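You operate a simulated robot arm through the tools that you are given. There is no shell and no other tool.

The job below is to be done with a simulated robot arm. You get a single attempt, and the scene is never put back.

TASK
Switch off the humidifier, brush its filter clean and switch it on again.
Fine: off before the filter drawer comes out; use the blue brush, put it back and shut the drawer; leave the knobs and the lever. Set down upright: blue brush. Where these are worked on the way, their far stop is far enough and under half their travel is too little: filter drawer. What is to be rubbed or washed off counts as gone when no trace of it is left.

It is judged by the outcome, as a careful person would: the job done as asked, and still so three seconds after it is handed in. It fails if anything else is knocked over, pushed out of place, dropped, spilled or broken.

THE ROBOT
A 7-joint arm with a three-finger gripper, fixed in place. Base frame: the origin is at the foot of the arm, x ahead of it, y to its left, z up. Readings come in mm, rad, newtons and seconds.
Its first joint turns from -2.897 to 2.897 rad. Payload 2.69 kg.
Tool frame: the origin (TCP) lies between the finger pads and is the grasp point; the fingertips stand 30 mm ahead of it; z points along the fingers, y is the line along which they close. The gripper opens to 128 mm. The gripper's body begins 117 mm behind the TCP.
Orientation is told as [roll, pitch, yaw] about the base's x, y, z axes, in that order, counted from this pose: with the fingers straight down and closing along the base's y, the tool's x points along the base's -x, its y along +y and its z along -z.

THE INTERFACE
- The arm moves only by the tool servo_tool. Its argument "deltas" is one flat list of numbers, 7 for each row, row after row: the shift along the tool's x, y, z in m, then the turn, a rotation vector about the tool's x, y, z in rad, then the closure, from 0 (fully open) to 1 (shut). In form: [dx, dy, dz, rx, ry, rz, jaw, dx, dy, dz, rx, ry, rz, jaw, ...]. A call has 1 to 20 rows; each row shifts and turns the commanded pose from where the row before left it, along the tool's axes as they then stand. A row lasts 0.2 s, in which the tool goes at most 50 mm and 0.15 rad; a call with a longer step from one row to the next is refused whole, and so is a gripper value outside its range. Where a pose cannot be reached the arm comes as near as it can. A force on the tool above 90 N (or 10 N above the force at the start of the call, whichever is more), or a blocked arm, ends the call early, and 0.2 s more pass. The fingers move at their own pace and stop on an object; they squeeze with about 27 N. The grip force told is the motor's: it shows also when the fingers shut on nothing. Time passes only in rows, and 0.2 s behind the last, so rows that do not move let the fingers close. The reply holds the time, the measured pose of the TCP, the force on the tool along the base axes, the opening and the grip force, in the units named above and with some noise, with the torque about the TCP (base axes, N m) and any sound that the robot's microphone picked up.
- Cameras (640 x 400 px; columns grow to the right, rows downward): "scene" is fixed at [220.2, -492, 1555.5]; the picture's right is [0.70, -0.71, 0.00], its down [-0.30, -0.29, -0.91] and it looks along [0.65, 0.64, -0.42] (base axes); focal length 352 px, centre (320, 200). "wrist" rides on the gripper at [58, 54, -131] in the tool frame; the picture's right is [-0.68, 0.74, 0.00], its down [-0.62, -0.57, -0.55] and it looks along [-0.40, -0.37, 0.84] (tool axes); focal length 234 px, centre (320, 200). There is no depth. A picture from a camera that has moved, and an enlarged one, comes with that camera's place and axes in the base frame and with its lens. The place of the scene camera against the robot may be out by one fixed shift of up to 12 mm in any direction.
- snapshot(camera): a new picture of that camera. It takes no simulated time.
- raise_lower(by): slides the trunk up (or, below 0, down) by that many mm; the arm rides with it, the base frame stays. It gives what a move gives, with no picture.
- inspect(camera, box): a new picture of the part [left, top, right, bottom] of that camera's present view, enlarged. It takes no simulated time.
- finish_job(): hands the job in; it is judged then, once.

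Nothing tells you positions but the pictures and the camera data. Unless the task says otherwise, let go and move clear before handing in.

The tools are called after "Emit:" as name(argument=value, ...) on one line, values as JSON. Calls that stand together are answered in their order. servo_tool: Moves the arm, as the interface text tells. Its arguments: {"type":"object","properties":{"deltas":{"type":"array","items":{"type":"number"}}},"required":["deltas"]} The other tools are called the same way: raise_lower (by) slides the trunk up or down; snapshot (camera) takes a picture; inspect (camera, box) takes an enlarged picture of a part of a camera's view; finish_job () hands the job in.

At the start:

```text
clock: 0.0
position: [716.9, 116.5, 1324.2]
tool_rot: [0.001, 0.001, -0.001]
wrist_force: [-1.1, -0.3, -0.2]
moment: [0.0, 0.02, 0.01]
grip_width: 128.0
grip_force: 0.1
trunk travel left (down, up): [-150.0, 200.0]
```

scene: 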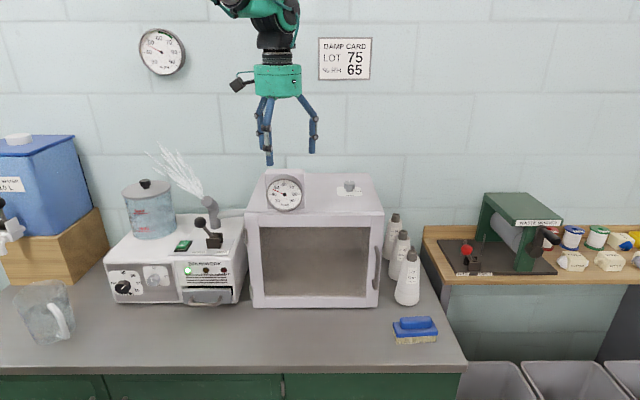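
wrist: 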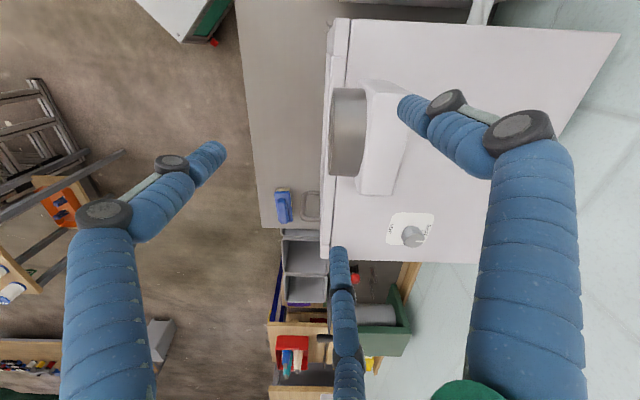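

I see a humidifier (white box with a water jar, a mist plume, a green switch and a drawer) on the left, and a blue brush on the right of the counter. I'll take closer looks first.

Emit:
inspect(camera="scene", box=[95, 170, 255, 320])

Emit:
inspect(camera="scene", box=[370, 290, 470, 360])

Emit:
inspect(camera="scene", box=[165, 215, 255, 315])

```text
2.67 times, centred on (175, 245) of scene
camera zoom: at [220.2, -492.0, 1555.5], right [0.7, -0.71, 0.0], down [-0.3, -0.29, -0.91], along [0.65, 0.64, -0.42], focal length 938 px, centre (707, 80)
```

zoom: 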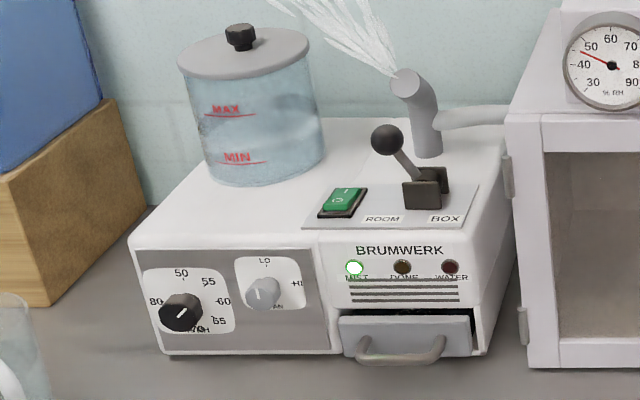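

```text
5.71 times, centred on (420, 325) of scene
camera zoom: at [220.2, -492.0, 1555.5], right [0.7, -0.71, 0.0], down [-0.3, -0.29, -0.91], along [0.65, 0.64, -0.42], focal length 2011 px, centre (-251, -514)
```

zoom: 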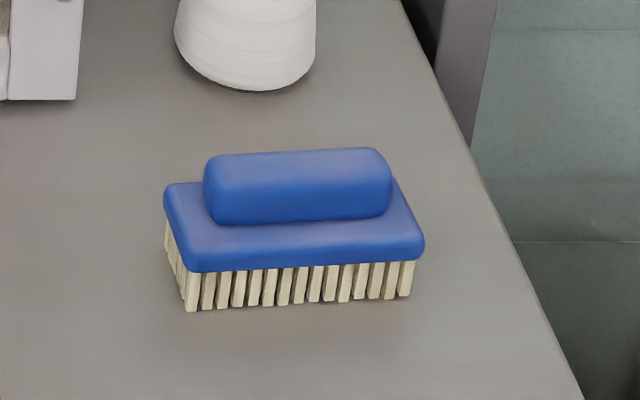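

```text
4.00 times, centred on (210, 265) of scene
camera zoom: at [220.2, -492.0, 1555.5], right [0.7, -0.71, 0.0], down [-0.3, -0.29, -0.91], along [0.65, 0.64, -0.42], focal length 1408 px, centre (760, -60)
```

zoom: 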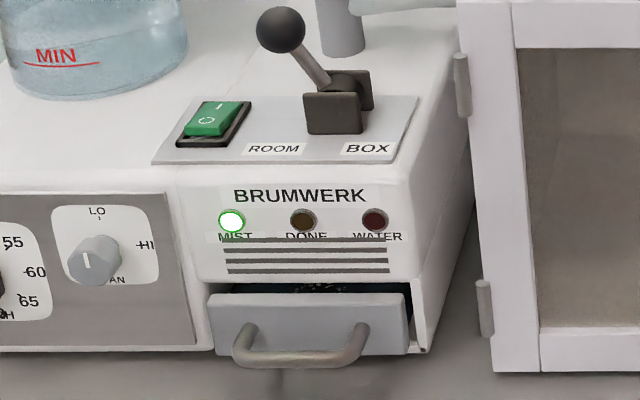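

The humidifier front lies roughly 800 mm in front of the camera, and the counter runs along the picture's horizontal axis. I'll turn the gripper to line up with the counter, then move over to the humidifier for a closer look.

Emit:
servo_tool(deltas=[0, 0, 0, 0, 0, -0.13, 0, 0, 0, 0, 0, 0, -0.13, 0, 0, 0, 0, 0, 0, -0.13, 0, 0, 0, 0, 0, 0, -0.13, 0, 0, 0, 0, 0, 0, -0.13, 0, 0, 0, 0, 0, 0, -0.128, 0, 0, 0.049, 0, 0, 0, 0, 0, 0, 0.049, 0, 0, 0, 0, 0, 0, 0.049, 0, 0, 0, 0, 0, 0, 0.049, 0, 0, 0, 0, 0, 0, 0.049, 0, 0, 0, 0, 0, 0, 0.049, 0, 0, 0, 0, 0, 0, 0, 0.043, 0, 0, 0, 0, 0, 0, 0.043, 0, 0, 0, 0, 0, 0, 0.043, 0, 0, 0, 0, 0, 0, 0.043, 0, 0, 0, 0])

Emit:
snapshot(camera="wrist")

Emit:
snapshot(camera="scene")

```text
clock: 3.4
position: [509.4, 325.9, 1151.8]
tool_rot: [-0.002, -0.001, 0.777]
wrist_force: [-0.3, 0.6, 0.5]
moment: [-0.03, -0.03, 0.02]
grip_width: 127.9
grip_force: 0.0
trunk travel left (down, up): [-150.0, 200.0]
```

```text
taken
camera wrist: at [430.4, 323.3, 1282.7], right [-0.04, 1.0, 0.0], down [0.83, 0.03, 0.55], along [0.55, 0.02, -0.84], focal length 234 px, centre (320, 200)
```

wrist: 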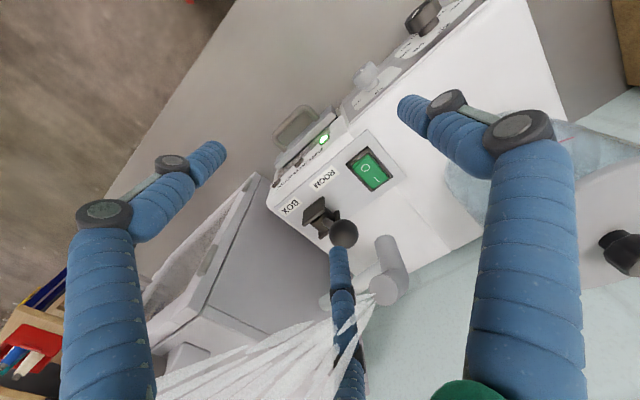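

```text
taken
```

scene: 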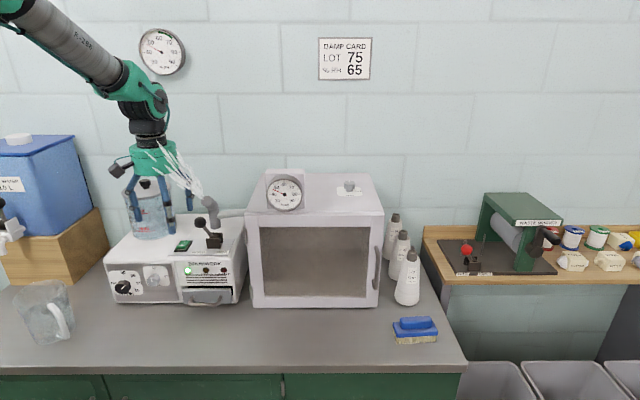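

The wrist view shows the rocker (I towards the wall, O towards the front), the lever and the drawer handle. I'll zoom in to locate these precisely.

Emit:
inspect(camera="wrist", box=[260, 90, 420, 250])

Emit:
inspect(camera="scene", box=[165, 235, 215, 265])

Emit:
inspect(camera="scene", box=[175, 275, 245, 315])

```text
2.50 times, centred on (340, 170) of wrist
camera zoom: at [430.4, 323.3, 1282.7], right [-0.04, 1.0, 0.0], down [0.83, 0.03, 0.55], along [0.55, 0.02, -0.84], focal length 585 px, centre (270, 275)
```

zoom: 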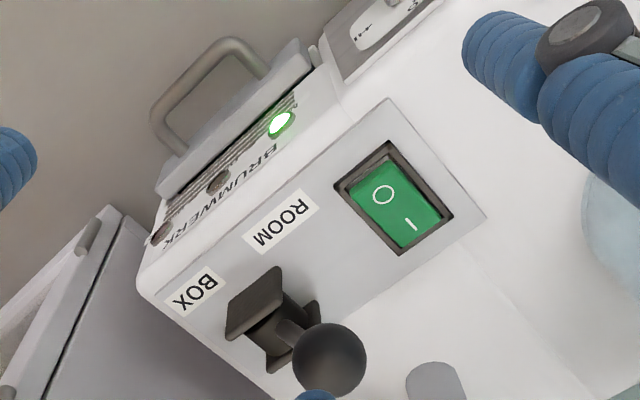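

```text
12.80 times, centred on (190, 250) of scene
camera zoom: at [220.2, -492.0, 1555.5], right [0.7, -0.71, 0.0], down [-0.3, -0.29, -0.91], along [0.65, 0.64, -0.42], focal length 4504 px, centre (1984, -440)
```

zoom: 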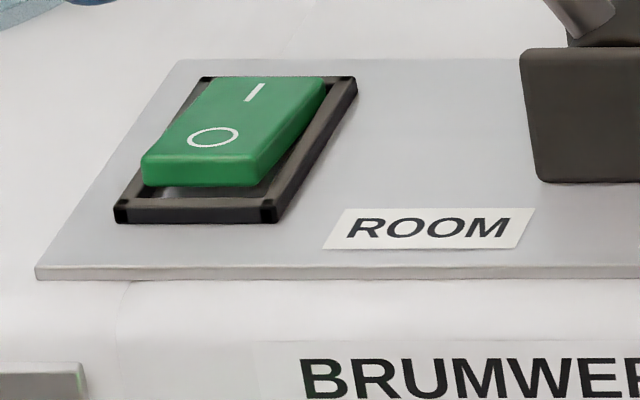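

```text
9.14 times, centred on (210, 295) of scene
camera zoom: at [220.2, -492.0, 1555.5], right [0.7, -0.71, 0.0], down [-0.3, -0.29, -0.91], along [0.65, 0.64, -0.42], focal length 3218 px, centre (1326, -669)
```

zoom: 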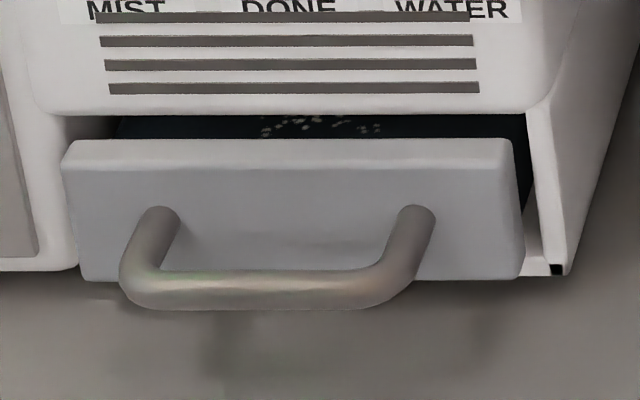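

The rocker's front (O) side stands up, so it is on; pressing the O side switches it off. I'll close the fingers to see the gripper's shape when shut, and take a second view from a shifted place for triangulation.

Emit:
servo_tool(deltas=[0.03, 0.0, 0, 0, 0, 0, 1, 0.03, 0.0, 0, 0, 0, 0, 1, 0, 0, 0, 0, 0, 0, 1])

Emit:
inspect(camera="scene", box=[95, 120, 255, 270])

Emit:
snapshot(camera="wrist")

Emit:
inspect(camera="wrist", box=[280, 100, 440, 260])

```text
clock: 4.2
position: [467.3, 283.6, 1151.7]
tool_rot: [0.001, -0.001, 0.778]
wrist_force: [-0.7, -0.1, -0.1]
moment: [0.04, -0.05, -0.01]
grip_width: 2.4
grip_force: 27.4
trunk travel left (down, up): [-150.0, 200.0]
```

```text
2.67 times, centred on (175, 195) of scene
camera zoom: at [220.2, -492.0, 1555.5], right [0.7, -0.71, 0.0], down [-0.3, -0.29, -0.91], along [0.65, 0.64, -0.42], focal length 938 px, centre (707, 213)
```

zoom: 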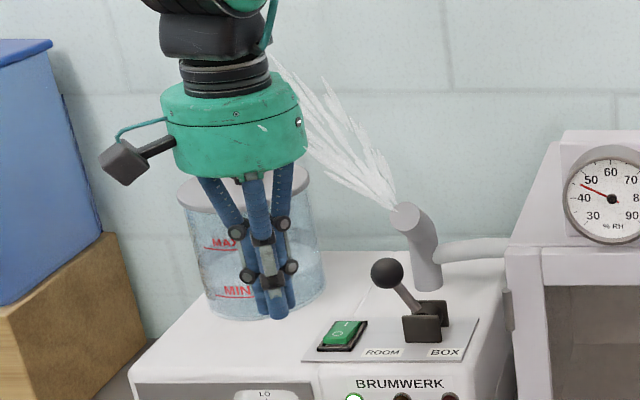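

```text
taken
camera wrist: at [388.6, 280.7, 1282.5], right [-0.04, 1.0, 0.0], down [0.84, 0.03, 0.55], along [0.55, 0.02, -0.84], focal length 234 px, centre (320, 200)
```

wrist: 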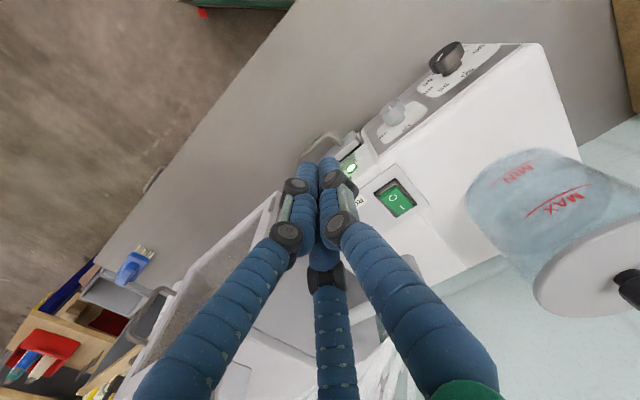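

```text
2.50 times, centred on (360, 180) of wrist
camera zoom: at [388.6, 280.7, 1282.5], right [-0.04, 1.0, 0.0], down [0.84, 0.03, 0.55], along [0.55, 0.02, -0.84], focal length 585 px, centre (220, 250)
```

zoom: 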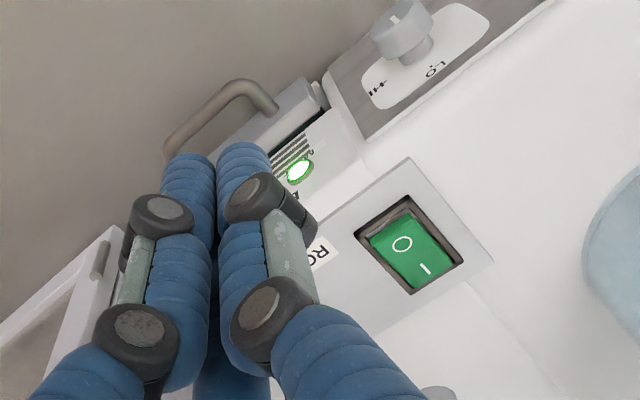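

From two wrist views the O mark sits near (552, 382, 1020). I'll move the closed fingers above it, staying above the lever knob's height, and come down to just over the switch.

Emit:
servo_tool(deltas=[-0.0422, 0.0037, 0, 0, 0, 0, 1, -0.0422, 0.0037, 0, 0, 0, 0, 1, -0.0422, 0.0037, 0, 0, 0, 0, 1, 0, 0, 0.03, 0, 0, 0, 1, 0, 0, 0.03, 0, 0, 0, 1, 0, 0, 0.025, 0, 0, 0, 1, 0, 0, 0, 0, 0, 0, 1])

Emit:
inspect(camera="scene", box=[145, 190, 225, 260])

Emit:
snapshot(camera="wrist")

```text
clock: 5.8
position: [550.6, 379.5, 1068.1]
tool_rot: [0.001, 0.001, 0.778]
wrist_force: [0.8, 0.2, 0.1]
moment: [-0.01, 0.02, 0.02]
grip_width: 2.4
grip_force: 26.8
trunk travel left (down, up): [-150.0, 200.0]
```

```text
5.71 times, centred on (185, 225) of scene
camera zoom: at [220.2, -492.0, 1555.5], right [0.7, -0.71, 0.0], down [-0.3, -0.29, -0.91], along [0.65, 0.64, -0.42], focal length 2011 px, centre (1091, 57)
```

zoom: 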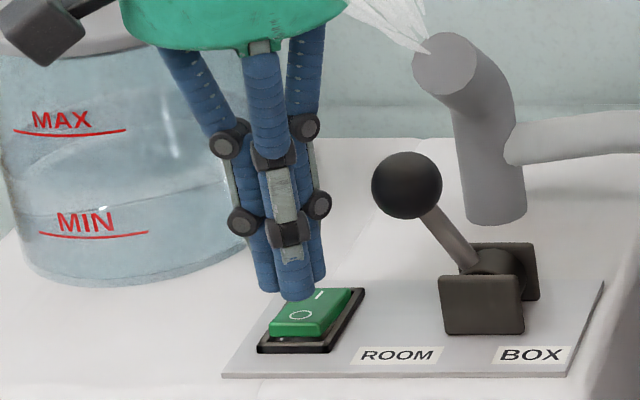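

```text
taken
camera wrist: at [472.5, 376.5, 1197.2], right [-0.04, 1.0, 0.0], down [0.84, 0.03, 0.55], along [0.55, 0.02, -0.84], focal length 234 px, centre (320, 200)
```

wrist: 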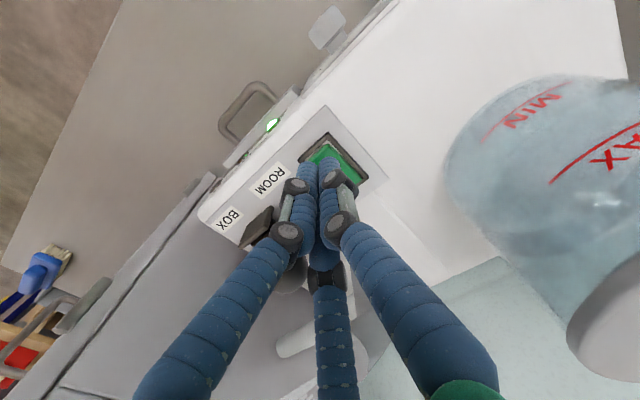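

The fingertips are right above the O side. I'll press straight down in small steps.

Emit:
servo_tool(deltas=[0, 0, 0.005, 0, 0, 0, 1, 0, 0, 0.005, 0, 0, 0, 1, 0, 0, 0.004, 0, 0, 0, 1, 0, 0, 0.003, 0, 0, 0, 1, 0, 0, 0.002, 0, 0, 0, 1, 0, 0, 0.002, 0, 0, 0, 1])

Emit:
inspect(camera="scene", box=[145, 210, 245, 280])

```text
clock: 7.2
position: [550.8, 380.0, 1047.7]
tool_rot: [0.0, 0.001, 0.778]
wrist_force: [0.0, -0.5, 0.6]
moment: [0.0, 0.01, -0.01]
grip_width: 2.4
grip_force: 26.8
trunk travel left (down, up): [-150.0, 200.0]
```

```text
5.71 times, centred on (195, 245) of scene
camera zoom: at [220.2, -492.0, 1555.5], right [0.7, -0.71, 0.0], down [-0.3, -0.29, -0.91], along [0.65, 0.64, -0.42], focal length 2011 px, centre (1034, -57)
```

zoom: 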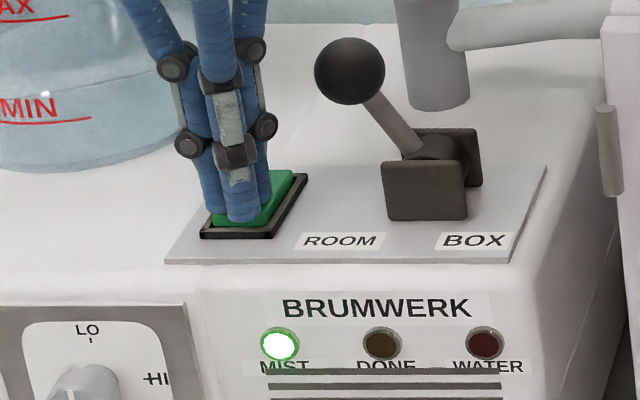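

Emit:
servo_tool(deltas=[0, 0, 0.002, 0, 0, 0, 1, 0, 0, 0.002, 0, 0, 0, 1, 0, 0, 0.002, 0, 0, 0, 1])

Emit:
inspect(camera="scene", box=[145, 210, 245, 280])

```text
clock: 8.0
position: [549.9, 381.1, 1046.7]
tool_rot: [-0.004, -0.007, 0.779]
wrist_force: [-7.8, -11.9, 52.2]
moment: [0.03, -0.56, -0.1]
grip_width: 2.0
grip_force: 31.0
trunk travel left (down, up): [-150.0, 200.0]
```

```text
5.71 times, centred on (195, 245) of scene
camera zoom: at [220.2, -492.0, 1555.5], right [0.7, -0.71, 0.0], down [-0.3, -0.29, -0.91], along [0.65, 0.64, -0.42], focal length 2011 px, centre (1034, -57)
```

zoom: 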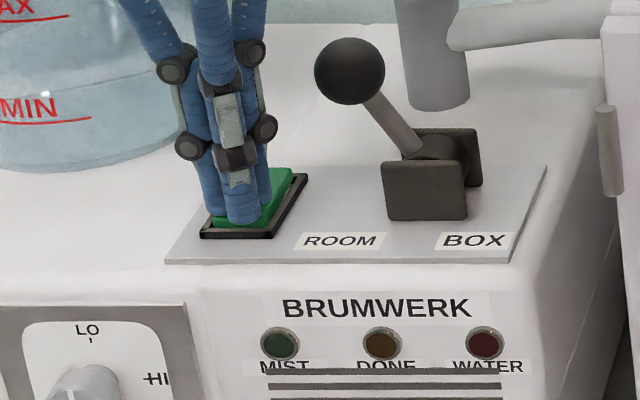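

The MIST lamp is out, so the humidifier is off. I'll lift off and check that it stays off.

Emit:
servo_tool(deltas=[0, 0, -0.02, 0, 0, 0, 1, 0, 0, -0.04, 0, 0, 0, 1, 0, 0, -0.04, 0, 0, 0, 1, 0.04, 0, 0, 0, 0, 0, 1, 0.045, 0, 0, 0, 0, 0, 1, 0.045, 0, 0, 0, 0, 0, 1])

Emit:
inspect(camera="scene", box=[145, 210, 245, 280])

Emit:
snapshot(camera="scene")

Emit:
snapshot(camera="wrist")

```text
clock: 9.4
position: [458.6, 290.3, 1141.7]
tool_rot: [0.001, -0.001, 0.776]
wrist_force: [-0.2, 0.8, 0.3]
moment: [0.02, 0.04, -0.01]
grip_width: 2.2
grip_force: 31.2
trunk travel left (down, up): [-150.0, 200.0]
```

```text
5.71 times, centred on (195, 245) of scene
camera zoom: at [220.2, -492.0, 1555.5], right [0.7, -0.71, 0.0], down [-0.3, -0.29, -0.91], along [0.65, 0.64, -0.42], focal length 2011 px, centre (1034, -57)
```

zoom: 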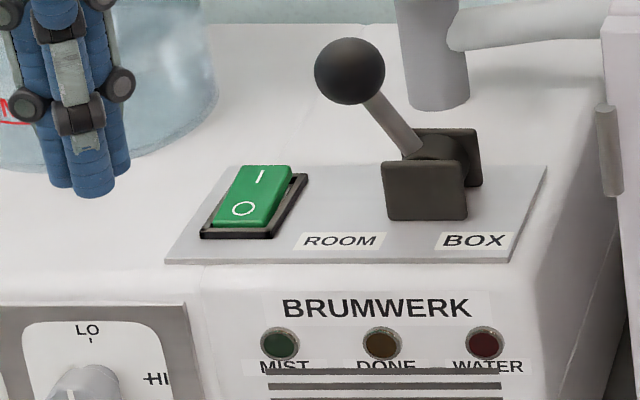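

```text
taken
```

scene: 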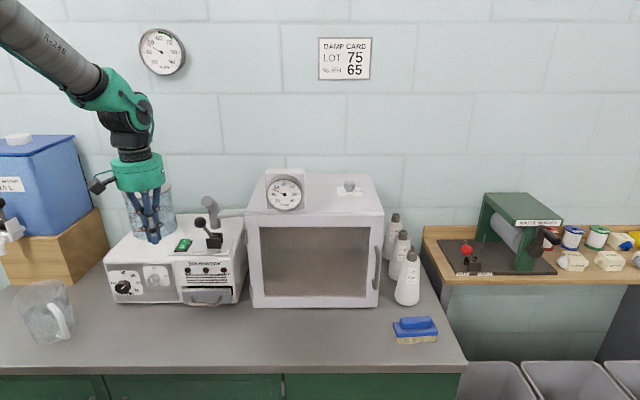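

```text
taken
camera wrist: at [379.2, 287.4, 1270.7], right [-0.03, 1.0, 0.0], down [0.84, 0.03, 0.55], along [0.55, 0.02, -0.84], focal length 234 px, centre (320, 200)
```

wrist: 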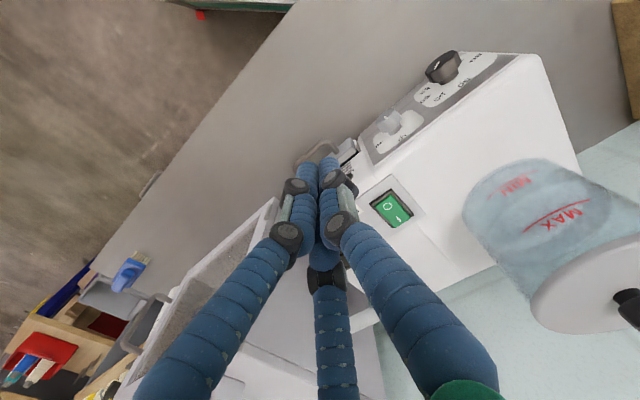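

The rocker is now at O, the lamp is out and the plume has stopped. Next I back off, turn the gripper so it closes front-to-back, tilt it towards the drawer and open the fingers.

Emit:
servo_tool(deltas=[0.049, 0, 0, 0, 0, 0, 0.5, 0.049, 0, 0, 0, 0, 0, 0.5, 0, 0, 0, 0, 0, 0.1428, 0.5, 0, 0, 0, 0, 0, 0.1428, 0.5, 0, 0, 0, 0, 0, 0.1428, 0.5, 0, 0, 0, 0, 0, 0.1428, 0.5, 0, 0, 0, 0, 0, 0.1428, 0.5, 0, 0, 0, 0, 0, 0.1428, 0.5, 0, 0, 0, 0, 0, 0.1428, 0.5, 0, 0, 0, 0, 0, 0.1428, 0.5, 0, 0, 0, 0, 0, 0.1428, 0.5, 0, 0, 0, 0, 0, 0.1428, 0.5, 0, 0, 0, 0, 0, 0.1428, 0.5, 0, 0, 0, -0.14, 0, 0, 0.5, 0, 0, 0, -0.14, 0, 0, 0.5, 0, 0, 0, -0.14, 0, 0, 0.5, 0, 0, 0, -0.14, 0, 0, 0.5, 0, 0, 0, -0.14, 0, 0, 0.5])

Emit:
snapshot(camera="wrist")

Emit:
snapshot(camera="scene")

```text
clock: 13.2
position: [386.6, 218.5, 1141.9]
tool_rot: [0.706, -0.003, -0.795]
wrist_force: [-2.2, -0.6, 1.0]
moment: [0.04, -0.21, -0.03]
grip_width: 64.0
grip_force: 0.1
trunk travel left (down, up): [-150.0, 200.0]
```

```text
taken
camera wrist: at [313.9, 229.8, 1276.3], right [0.87, -0.09, 0.48], down [-0.13, -0.99, 0.05], along [0.47, -0.11, -0.88], focal length 234 px, centre (320, 200)
```

wrist: 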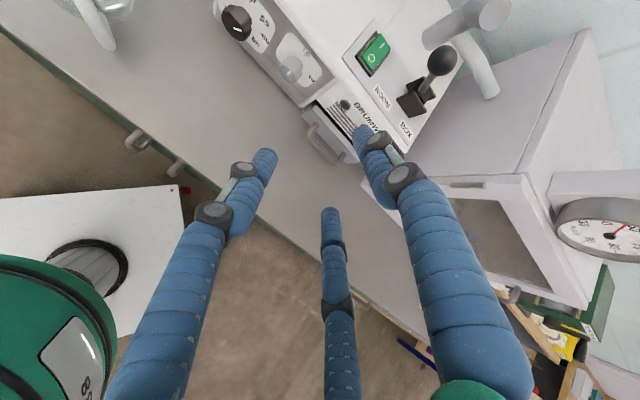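

```text
taken
```

scene: 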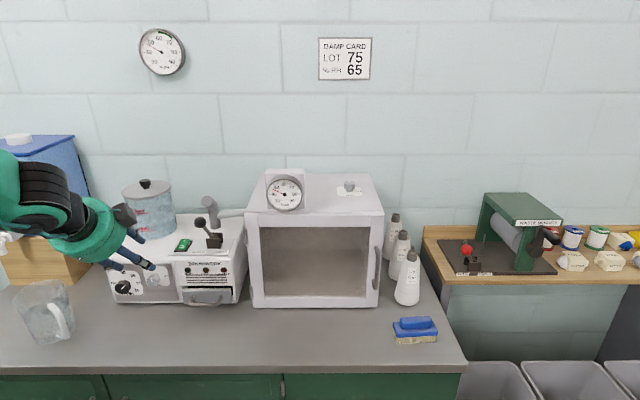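

The tilt works and the wrist camera sees the drawer from the front. I'll zoom in on the handle in both views.

Emit:
inspect(camera="wrist", box=[280, 70, 400, 170])

Emit:
inspect(camera="scene", box=[175, 275, 245, 315])

```text
4.00 times, centred on (340, 120) of wrist
camera zoom: at [313.9, 229.8, 1276.3], right [0.87, -0.09, 0.48], down [-0.13, -0.99, 0.05], along [0.47, -0.11, -0.88], focal length 937 px, centre (240, 520)
```

zoom: 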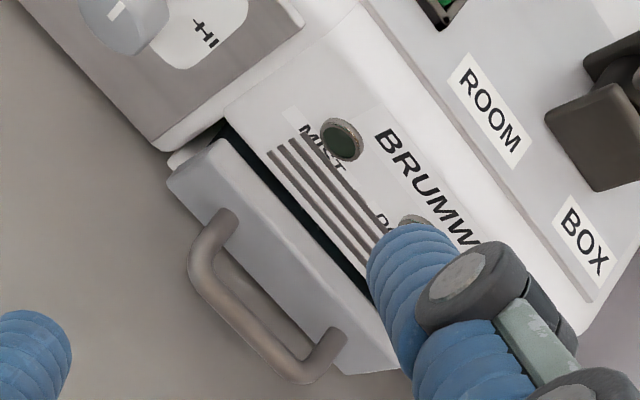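

```text
9.14 times, centred on (210, 295) of scene
camera zoom: at [220.2, -492.0, 1555.5], right [0.7, -0.71, 0.0], down [-0.3, -0.29, -0.91], along [0.65, 0.64, -0.42], focal length 3218 px, centre (1326, -669)
```

zoom: 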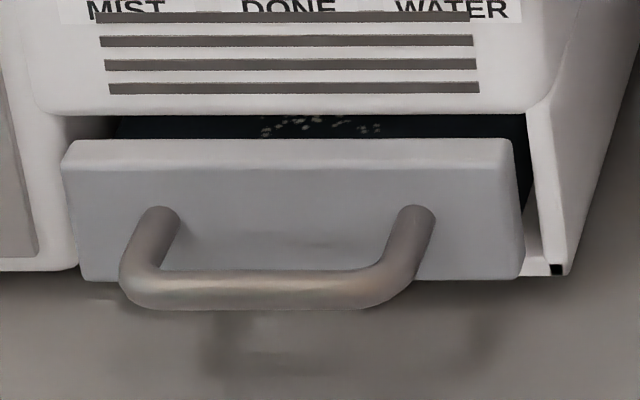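

The handle bar is about 70 mm long, centred near (538, 276, 880), with roughly 27 mm of room behind it. I'll go to a standoff in front of it with a smaller tilt and the fingers opened about 30 mm.

Emit:
servo_tool(deltas=[0, 0, 0, 0.125, 0, 0, 0.77, 0, 0, 0, 0.125, 0, 0, 0.77, -0.01316, 0.003, 0.0399, 0, 0, 0, 0.77, -0.01316, 0.003, 0.0399, 0, 0, 0, 0.77, -0.01316, 0.003, 0.0399, 0, 0, 0, 0.77, -0.01316, 0.003, 0.0399, 0, 0, 0, 0.77, -0.01316, 0.003, 0.0399, 0, 0, 0, 0.77, 0, 0, 0, 0, 0, 0, 0.77])

Emit:
snapshot(camera="wrist")

Emit:
inspect(camera="scene", box=[145, 220, 265, 320])

```text
clock: 15.0
position: [506.6, 244.9, 966.3]
tool_rot: [0.448, 0.001, -0.791]
wrist_force: [0.3, 0.4, -0.4]
moment: [0.04, 0.04, 0.0]
grip_width: 29.4
grip_force: 0.1
trunk travel left (down, up): [-150.0, 200.0]
```

```text
taken
camera wrist: at [460.1, 281.2, 1107.4], right [0.95, -0.02, 0.32], down [-0.1, -0.96, 0.25], along [0.3, -0.27, -0.91], focal length 234 px, centre (320, 200)
```

wrist: 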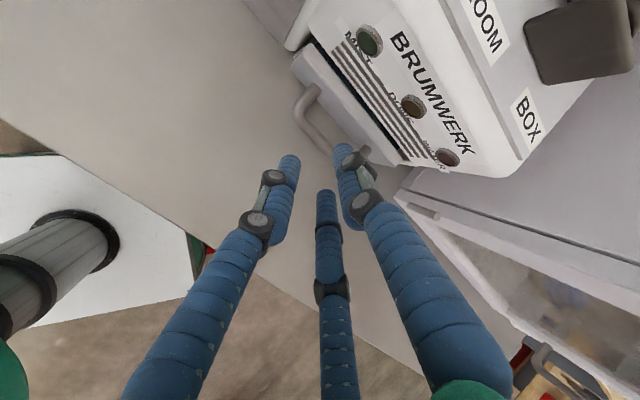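

```text
4.00 times, centred on (205, 270) of scene
camera zoom: at [220.2, -492.0, 1555.5], right [0.7, -0.71, 0.0], down [-0.3, -0.29, -0.91], along [0.65, 0.64, -0.42], focal length 1408 px, centre (780, -80)
```

zoom: 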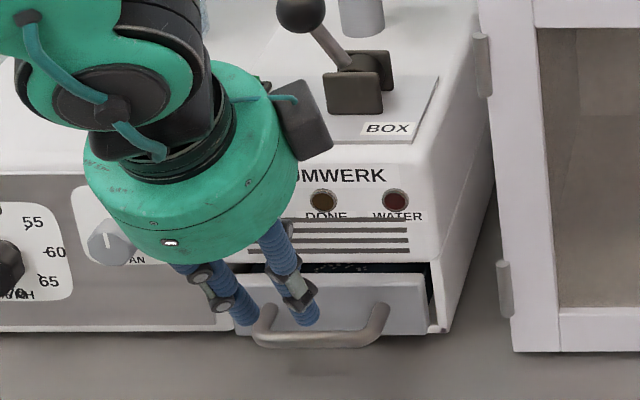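

I'll refine the bar's height with a zoomed close view before entering.

Emit:
inspect(camera="wrist", box=[270, 60, 390, 180])

```text
3.33 times, centred on (330, 120) of wrist
camera zoom: at [460.1, 281.2, 1107.4], right [0.95, -0.02, 0.32], down [-0.1, -0.96, 0.25], along [0.3, -0.27, -0.91], focal length 781 px, centre (287, 467)
```

zoom: 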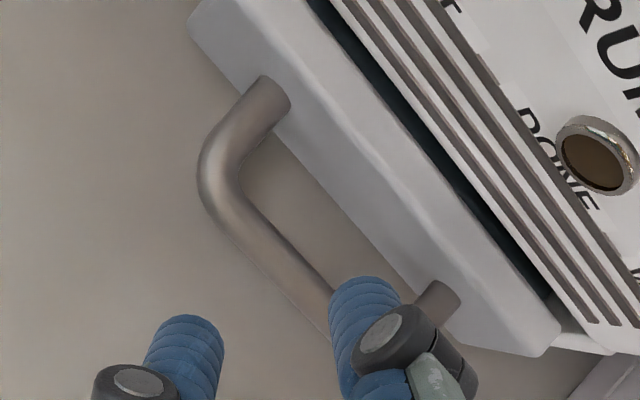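

The bar centre is at about u −324, v 767, z 875 in counter-aligned terms. I'll advance 60 mm along the tool axis and check that the fingers straddle the bar.

Emit:
servo_tool(deltas=[0, -0.0005, 0.02, 0, 0, 0, 0.77, 0, -0.0005, 0.02, 0, 0, 0, 0.77, 0, -0.0007, 0.02, 0, 0, 0, 0.77, 0, 0, 0, 0, 0, 0, 0.77])

Emit:
inspect(camera="wrist", box=[250, 80, 410, 240])

Emit:
inspect(camera="scene", box=[165, 260, 255, 320])

```text
clock: 16.0
position: [524.0, 261.5, 913.1]
tool_rot: [0.45, 0.002, -0.792]
wrist_force: [0.8, 1.0, 0.2]
moment: [-0.03, 0.01, 0.0]
grip_width: 29.4
grip_force: 0.2
trunk travel left (down, up): [-150.0, 200.0]
```

```text
2.50 times, centred on (330, 160) of wrist
camera zoom: at [476.4, 297.5, 1052.5], right [0.95, -0.02, 0.32], down [-0.1, -0.96, 0.25], along [0.3, -0.27, -0.91], focal length 585 px, centre (295, 300)
```

zoom: 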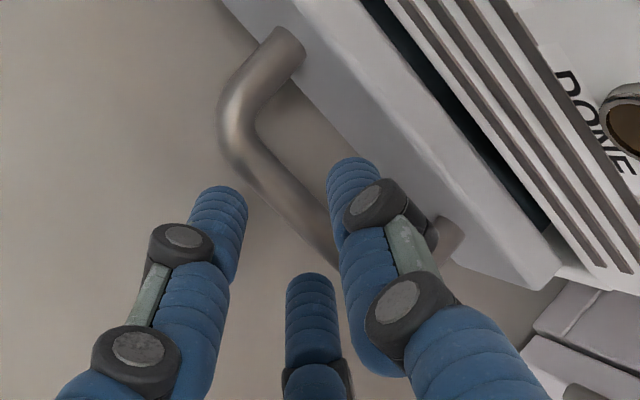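

```text
6.67 times, centred on (210, 290) of scene
camera zoom: at [220.2, -492.0, 1555.5], right [0.7, -0.71, 0.0], down [-0.3, -0.29, -0.91], along [0.65, 0.64, -0.42], focal length 2346 px, centre (1053, -400)
```

zoom: 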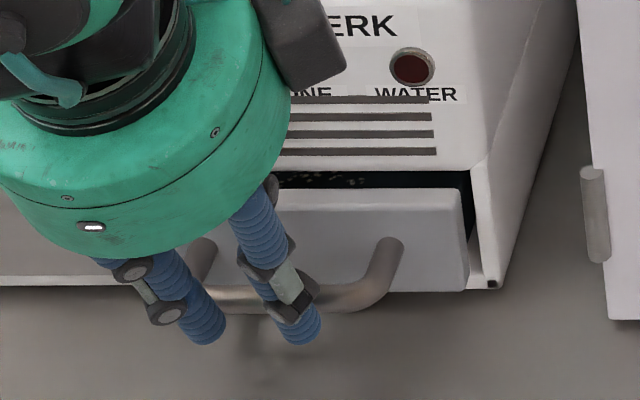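

The single finger is lined up with the gap behind the bar and the other pair is in front. I'll advance the last 25 mm and then close.

Emit:
servo_tool(deltas=[0, 0, 0.008, 0, 0, 0, 0.77, 0, 0, 0.008, 0, 0, 0, 0.77, 0, 0, 0.008, 0, 0, 0, 0.77, 0, 0, 0, 0, 0, 0, 0.77])

Emit:
inspect(camera="wrist", box=[250, 80, 410, 240])

Emit:
inspect(camera="scene", box=[165, 260, 255, 320])

```text
clock: 17.0
position: [529.7, 269.0, 891.7]
tool_rot: [0.45, -0.002, -0.791]
wrist_force: [0.1, -1.1, 0.5]
moment: [0.01, 0.02, 0.0]
grip_width: 29.3
grip_force: 0.0
trunk travel left (down, up): [-150.0, 200.0]
```

```text
2.50 times, centred on (330, 160) of wrist
camera zoom: at [483.1, 304.3, 1031.2], right [0.95, -0.02, 0.32], down [-0.1, -0.96, 0.25], along [0.3, -0.27, -0.91], focal length 585 px, centre (295, 300)
```

zoom: 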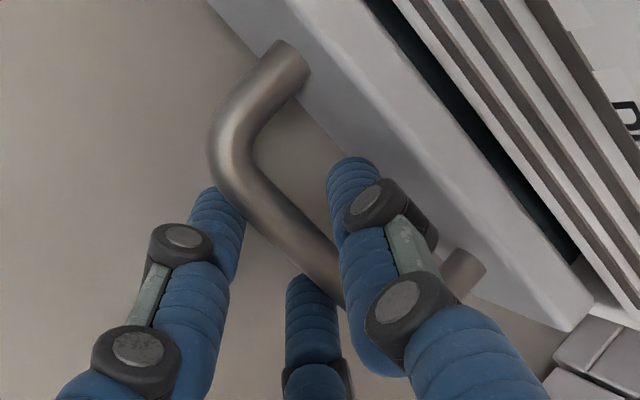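

```text
6.67 times, centred on (210, 290) of scene
camera zoom: at [220.2, -492.0, 1555.5], right [0.7, -0.71, 0.0], down [-0.3, -0.29, -0.91], along [0.65, 0.64, -0.42], focal length 2346 px, centre (1053, -400)
```

zoom: 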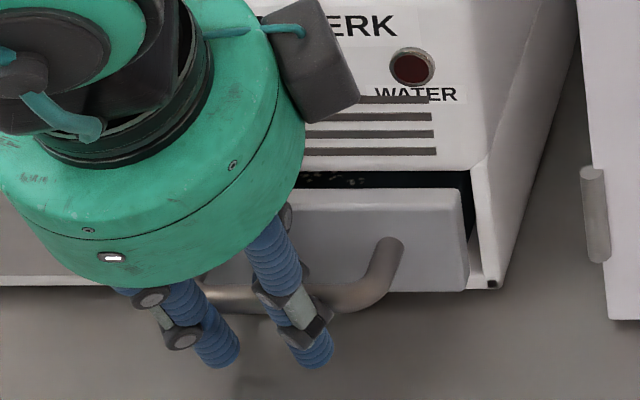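

Bar is between the fingers. Closing the grip now.

Emit:
servo_tool(deltas=[0, 0, 0, 0, 0, 0, 0.85, 0, 0, 0, 0, 0, 0, 1, 0, 0, 0, 0, 0, 0, 1, 0, 0, 0, 0, 0, 0, 1])

Emit:
inspect(camera="wrist", box=[250, 80, 410, 240])

```text
clock: 18.0
position: [529.7, 268.2, 890.5]
tool_rot: [0.45, -0.001, -0.79]
wrist_force: [-1.4, 1.7, -1.9]
moment: [-0.1, 0.0, 0.3]
grip_width: 19.5
grip_force: 44.1
trunk travel left (down, up): [-150.0, 200.0]
```

```text
2.50 times, centred on (330, 160) of wrist
camera zoom: at [483.0, 304.3, 1031.2], right [0.95, -0.02, 0.32], down [-0.1, -0.96, 0.25], along [0.3, -0.27, -0.91], focal length 585 px, centre (295, 300)
```

zoom: 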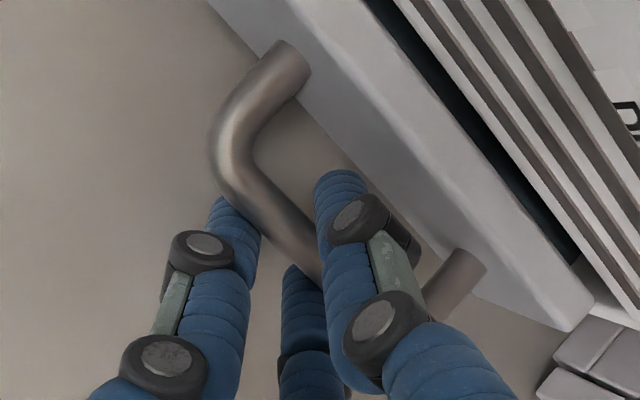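

Grip holds on the bar. Now I pull the drawer straight out towards the front.

Emit:
servo_tool(deltas=[0, -0.009, -0.00435, 0, 0, 0, 1, 0, -0.0135, -0.0065, 0, 0, 0, 1, 0, -0.0135, -0.0065, 0, 0, 0, 1, 0, -0.0135, -0.0065, 0, 0, 0, 1, 0, -0.0135, -0.0065, 0, 0, 0, 1])

Emit:
snapshot(camera="scene")

Emit:
snapshot(camera="wrist")

```text
clock: 19.2
position: [478.8, 218.3, 889.7]
tool_rot: [0.448, 0.0, -0.793]
wrist_force: [-20.2, 17.1, 4.8]
moment: [0.22, 0.16, 0.53]
grip_width: 19.3
grip_force: 44.0
trunk travel left (down, up): [-150.0, 200.0]
```

```text
taken
```

scene: 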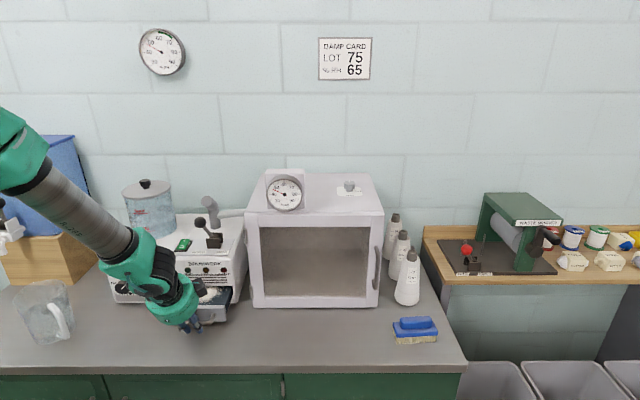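

```text
taken
camera wrist: at [432.9, 254.0, 1031.2], right [0.95, -0.02, 0.32], down [-0.1, -0.96, 0.25], along [0.3, -0.27, -0.91], focal length 234 px, centre (320, 200)
```

wrist: 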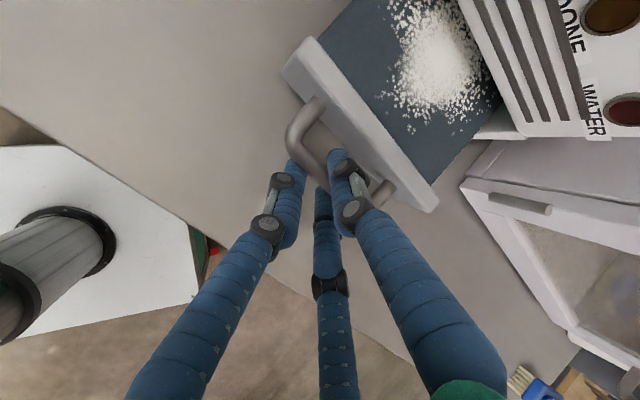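

The drawer has come out about 70 mm and shows a pile of white scale on the dark filter. There's slight sideways load, so I'll add a small leftward correction and continue to the stop.

Emit:
servo_tool(deltas=[0.0015, -0.009, -0.00435, 0, 0, 0, 1, 0.0005, -0.0135, -0.0065, 0, 0, 0, 1, 0.0005, -0.0135, -0.0065, 0, 0, 0, 1, 0, 0, 0, 0, 0, 0, 1])

Emit:
snapshot(camera="wrist")

```text
clock: 20.2
position: [454.1, 192.8, 890.4]
tool_rot: [0.452, -0.002, -0.793]
wrist_force: [2.6, -3.8, -9.0]
moment: [-0.61, -0.5, 0.08]
grip_width: 19.7
grip_force: 44.4
trunk travel left (down, up): [-150.0, 200.0]
```

```text
taken
camera wrist: at [405.8, 227.3, 1031.1], right [0.95, -0.02, 0.32], down [-0.1, -0.96, 0.25], along [0.3, -0.27, -0.91], focal length 234 px, centre (320, 200)
```

wrist: 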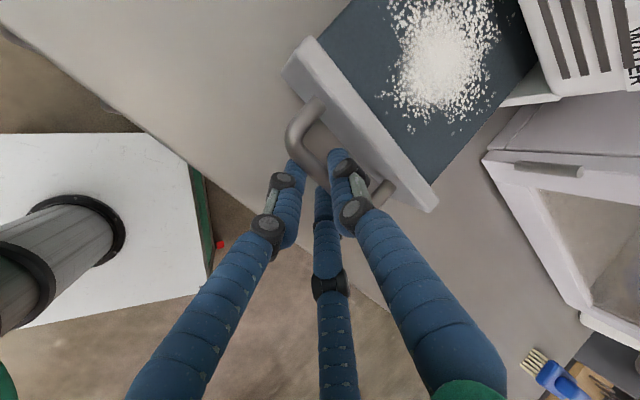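

Emit:
servo_tool(deltas=[0, -0.009, -0.00435, 0, 0, 0, 1, 0, -0.009, -0.00435, 0, 0, 0, 1, 0, -0.009, -0.00435, 0, 0, 0, 1, 0, 0, 0, 0, 0, 0, 1])

Emit:
snapshot(camera="wrist")

Emit:
snapshot(camera="scene")

```text
clock: 21.2
position: [431.5, 169.8, 891.8]
tool_rot: [0.447, 0.001, -0.794]
wrist_force: [19.6, -21.8, -22.5]
moment: [-1.23, -0.91, -0.3]
grip_width: 19.3
grip_force: 44.5
trunk travel left (down, up): [-150.0, 200.0]
```

```text
taken
camera wrist: at [384.0, 205.5, 1031.2], right [0.95, -0.02, 0.32], down [-0.1, -0.96, 0.25], along [0.3, -0.27, -0.91], focal length 234 px, centre (320, 200)
```

wrist: 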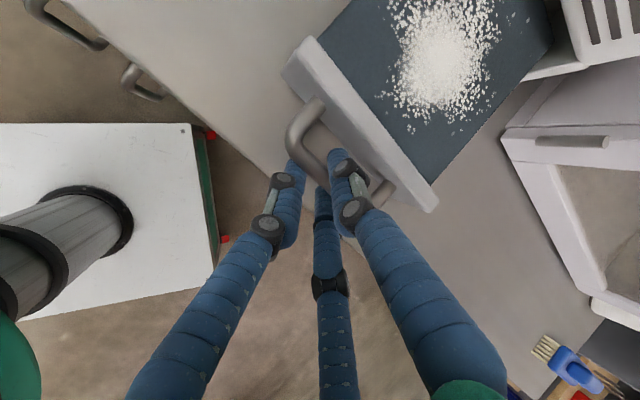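

```text
taken
```

scene: 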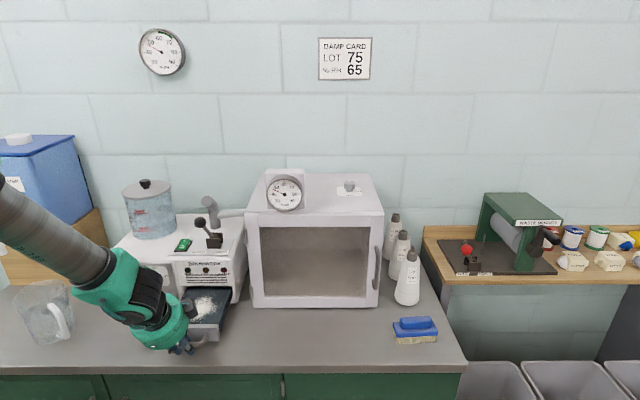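

About 139 mm out and no stop yet. I'll correct small side and vertical offsets and keep pulling gently.

Emit:
servo_tool(deltas=[-0.0012, -0.0007, 0.0018, 0, 0, 0, 1, 0, -0.009, -0.00425, 0, 0, 0, 1, 0, -0.009, -0.00425, 0, 0, 0, 1, 0, 0, 0, 0, 0, 0, 1])

Emit:
inspect(camera="scene", box=[165, 270, 265, 350])

```text
clock: 22.2
position: [417.7, 156.2, 890.7]
tool_rot: [0.455, -0.002, -0.791]
wrist_force: [5.8, -9.5, 31.4]
moment: [0.48, 0.11, 0.49]
grip_width: 19.2
grip_force: 44.6
trunk travel left (down, up): [-150.0, 200.0]
```

```text
5.00 times, centred on (215, 310) of scene
camera zoom: at [220.2, -492.0, 1555.5], right [0.7, -0.71, 0.0], down [-0.3, -0.29, -0.91], along [0.65, 0.64, -0.42], focal length 1760 px, centre (845, -350)
```

zoom: 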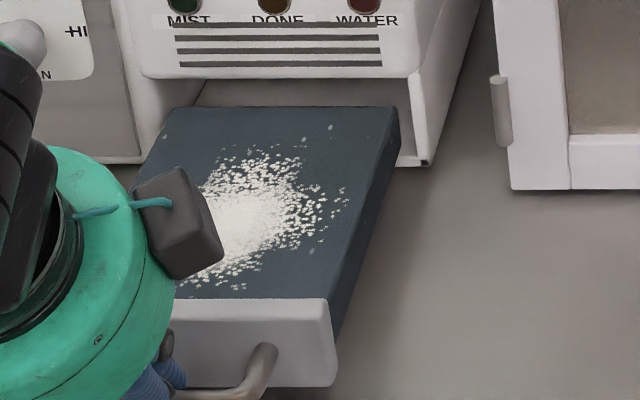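

The filter is nearly fully exposed. I'll ease a little further in small steps, watching for the stop.

Emit:
servo_tool(deltas=[-0.0004, 0.0004, -0.0009, 0, 0, 0, 1, 0, -0.0072, -0.0035, 0, 0, 0, 1, 0, 0, 0, 0, 0, 0, 1])

Emit:
inspect(camera="scene", box=[165, 270, 265, 350])

```text
clock: 23.0
position: [415.4, 154.7, 892.8]
tool_rot: [0.453, -0.003, -0.792]
wrist_force: [49.8, 72.5, 6.5]
moment: [0.82, -0.25, 0.41]
grip_width: 20.0
grip_force: 44.5
trunk travel left (down, up): [-150.0, 200.0]
```

```text
5.00 times, centred on (215, 310) of scene
camera zoom: at [220.2, -492.0, 1555.5], right [0.7, -0.71, 0.0], down [-0.3, -0.29, -0.91], along [0.65, 0.64, -0.42], focal length 1760 px, centre (845, -350)
```

zoom: 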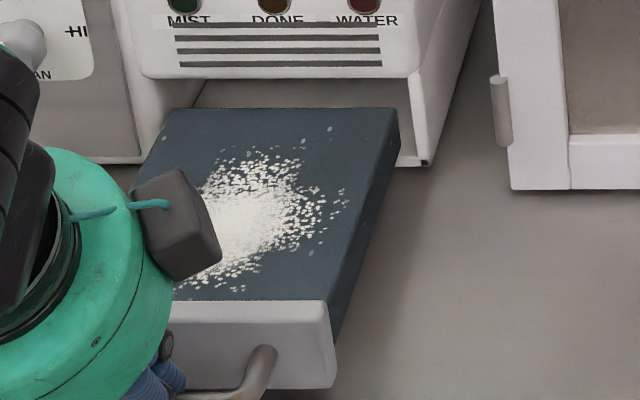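

That is the far stop (force rises sharply). I'll relax the pull, let go of the handle and back out along the tool axis.

Emit:
servo_tool(deltas=[0, 0.0054, 0.0026, 0, 0, 0, 1, 0, 0, 0, 0, 0, 0, 0.9, 0, 0, 0, 0, 0, 0, 0.77, 0, 0, 0, 0, 0, 0, 0.77, 0, 0, -0.01, 0, 0, 0, 0.77, 0, 0, -0.02, 0, 0, 0, 0.77, 0, 0, -0.04, 0, 0, 0, 0.77, 0, 0, -0.045, 0, 0, 0, 0.77, 0, 0, -0.045, 0, 0, 0, 0.77, 0, 0, -0.045, 0, 0, 0, 0.77])

Emit:
snapshot(camera="wrist")

Emit:
snapshot(camera="scene")

```text
clock: 25.2
position: [352.2, 94.6, 1073.2]
tool_rot: [0.449, -0.001, -0.793]
wrist_force: [-0.5, 0.4, -0.5]
moment: [-0.01, 0.02, 0.04]
grip_width: 29.7
grip_force: 0.0
trunk travel left (down, up): [-150.0, 200.0]
```

```text
taken
camera wrist: at [304.7, 129.3, 1213.4], right [0.95, -0.02, 0.32], down [-0.1, -0.96, 0.25], along [0.3, -0.27, -0.91], focal length 234 px, centre (320, 200)
```

wrist: 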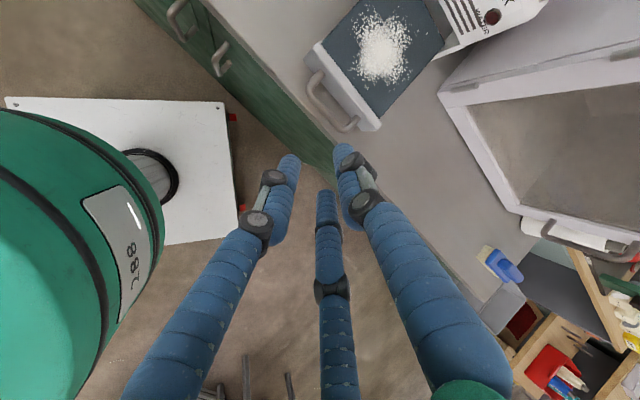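

```text
taken
```

scene: 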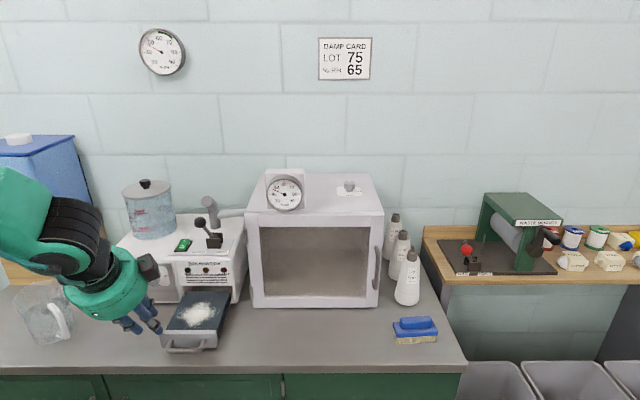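

The drawer stays open with the filter fully accessible. Now I straighten the tool, travel along the front of the counter to the brush and look at it from above.

Emit:
servo_tool(deltas=[0, 0, 0, 0.15, 0, 0, 0.5, 0, 0, 0, 0.15, 0, 0, 0.5, 0, 0, 0, 0.149, 0, 0, 0.5, -0.042, 0.0142, 0, 0, 0, 0, 0.5, -0.042, 0.0142, 0, 0, 0, 0, 0.5, -0.042, 0.0142, 0, 0, 0, 0, 0.5, -0.042, 0.0142, 0, 0, 0, 0, 0.5, -0.042, 0.0142, 0, 0, 0, 0, 0.5, -0.042, 0.0142, 0, 0, 0, 0, 0.5, -0.042, 0.0142, 0, 0, 0, 0, 0.5, -0.042, 0.0142, 0, 0, 0, 0, 0.5, -0.042, 0.0142, 0, 0, 0, 0, 0.5, -0.042, 0.0142, 0, 0, 0, 0, 0.5, -0.042, 0.0142, 0, 0, 0, 0, 0.5, -0.042, 0.0142, 0, 0, 0, 0, 0.5, -0.042, 0.0142, 0, 0, 0, 0, 0.5, 0, 0, 0.03, 0, 0, 0, 0.5, 0, 0, 0.03, 0, 0, 0, 0.5, 0, 0, 0, 0, 0, 0, 0.5])

Emit:
snapshot(camera="wrist")

Emit:
snapshot(camera="scene")

```text
clock: 29.2
position: [866.9, -164.9, 1013.5]
tool_rot: [0.001, -0.001, -0.794]
wrist_force: [0.6, 0.0, -0.6]
moment: [0.03, -0.02, 0.04]
grip_width: 64.0
grip_force: 0.0
trunk travel left (down, up): [-150.0, 200.0]
```

```text
taken
camera wrist: at [864.4, -85.5, 1143.8], right [1.0, 0.04, 0.0], down [0.03, -0.84, 0.55], along [0.02, -0.55, -0.84], focal length 234 px, centre (320, 200)
```

wrist: 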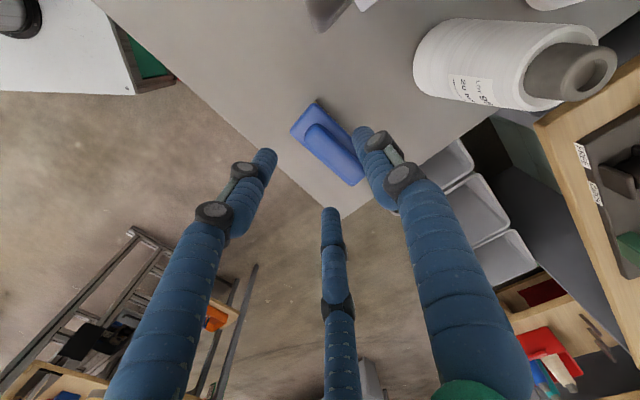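

```text
taken
```

scene: 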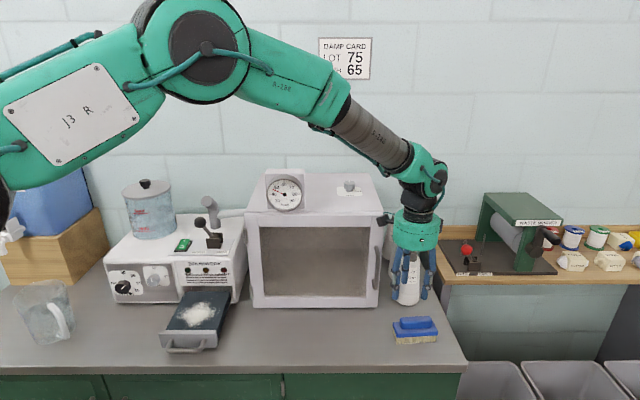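

Emit:
inspect(camera="wrist", box=[270, 80, 390, 200])

Emit:
inspect(camera="scene", box=[380, 300, 460, 350])

Emit:
inspect(camera="scene", box=[150, 280, 250, 360])

```text
3.33 times, centred on (330, 140) of wrist
camera zoom: at [864.4, -85.5, 1143.8], right [1.0, 0.04, 0.0], down [0.03, -0.84, 0.55], along [0.02, -0.55, -0.84], focal length 781 px, centre (287, 400)
```

zoom: 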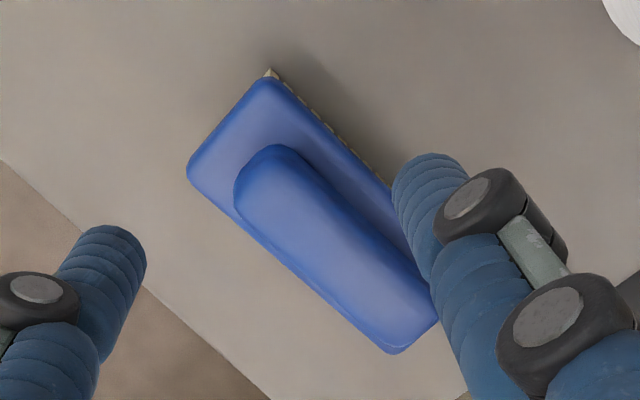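

```text
8.00 times, centred on (420, 325) of scene
camera zoom: at [220.2, -492.0, 1555.5], right [0.7, -0.71, 0.0], down [-0.3, -0.29, -0.91], along [0.65, 0.64, -0.42], focal length 2815 px, centre (-480, -800)
```

zoom: 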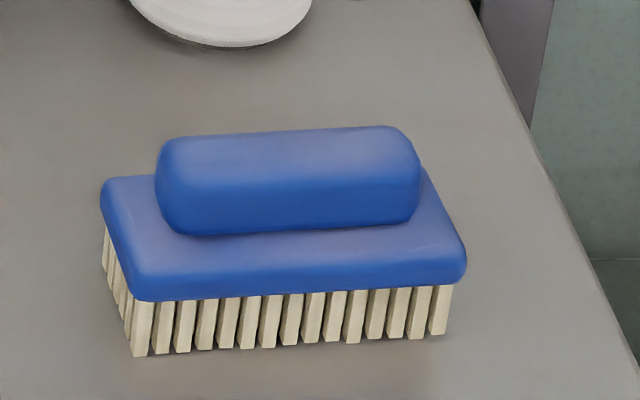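

```text
5.00 times, centred on (200, 320) of scene
camera zoom: at [220.2, -492.0, 1555.5], right [0.7, -0.71, 0.0], down [-0.3, -0.29, -0.91], along [0.65, 0.64, -0.42], focal length 1760 px, centre (920, -400)
```

zoom: 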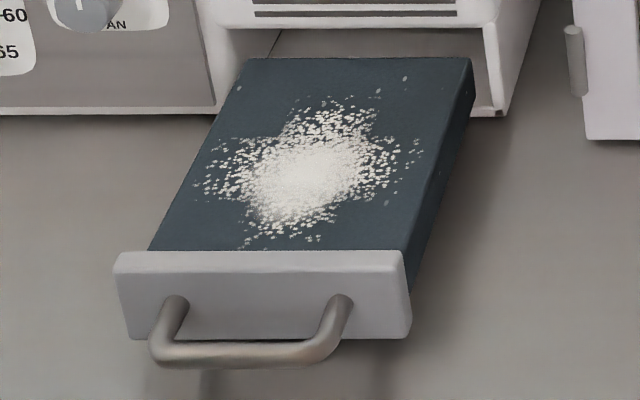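

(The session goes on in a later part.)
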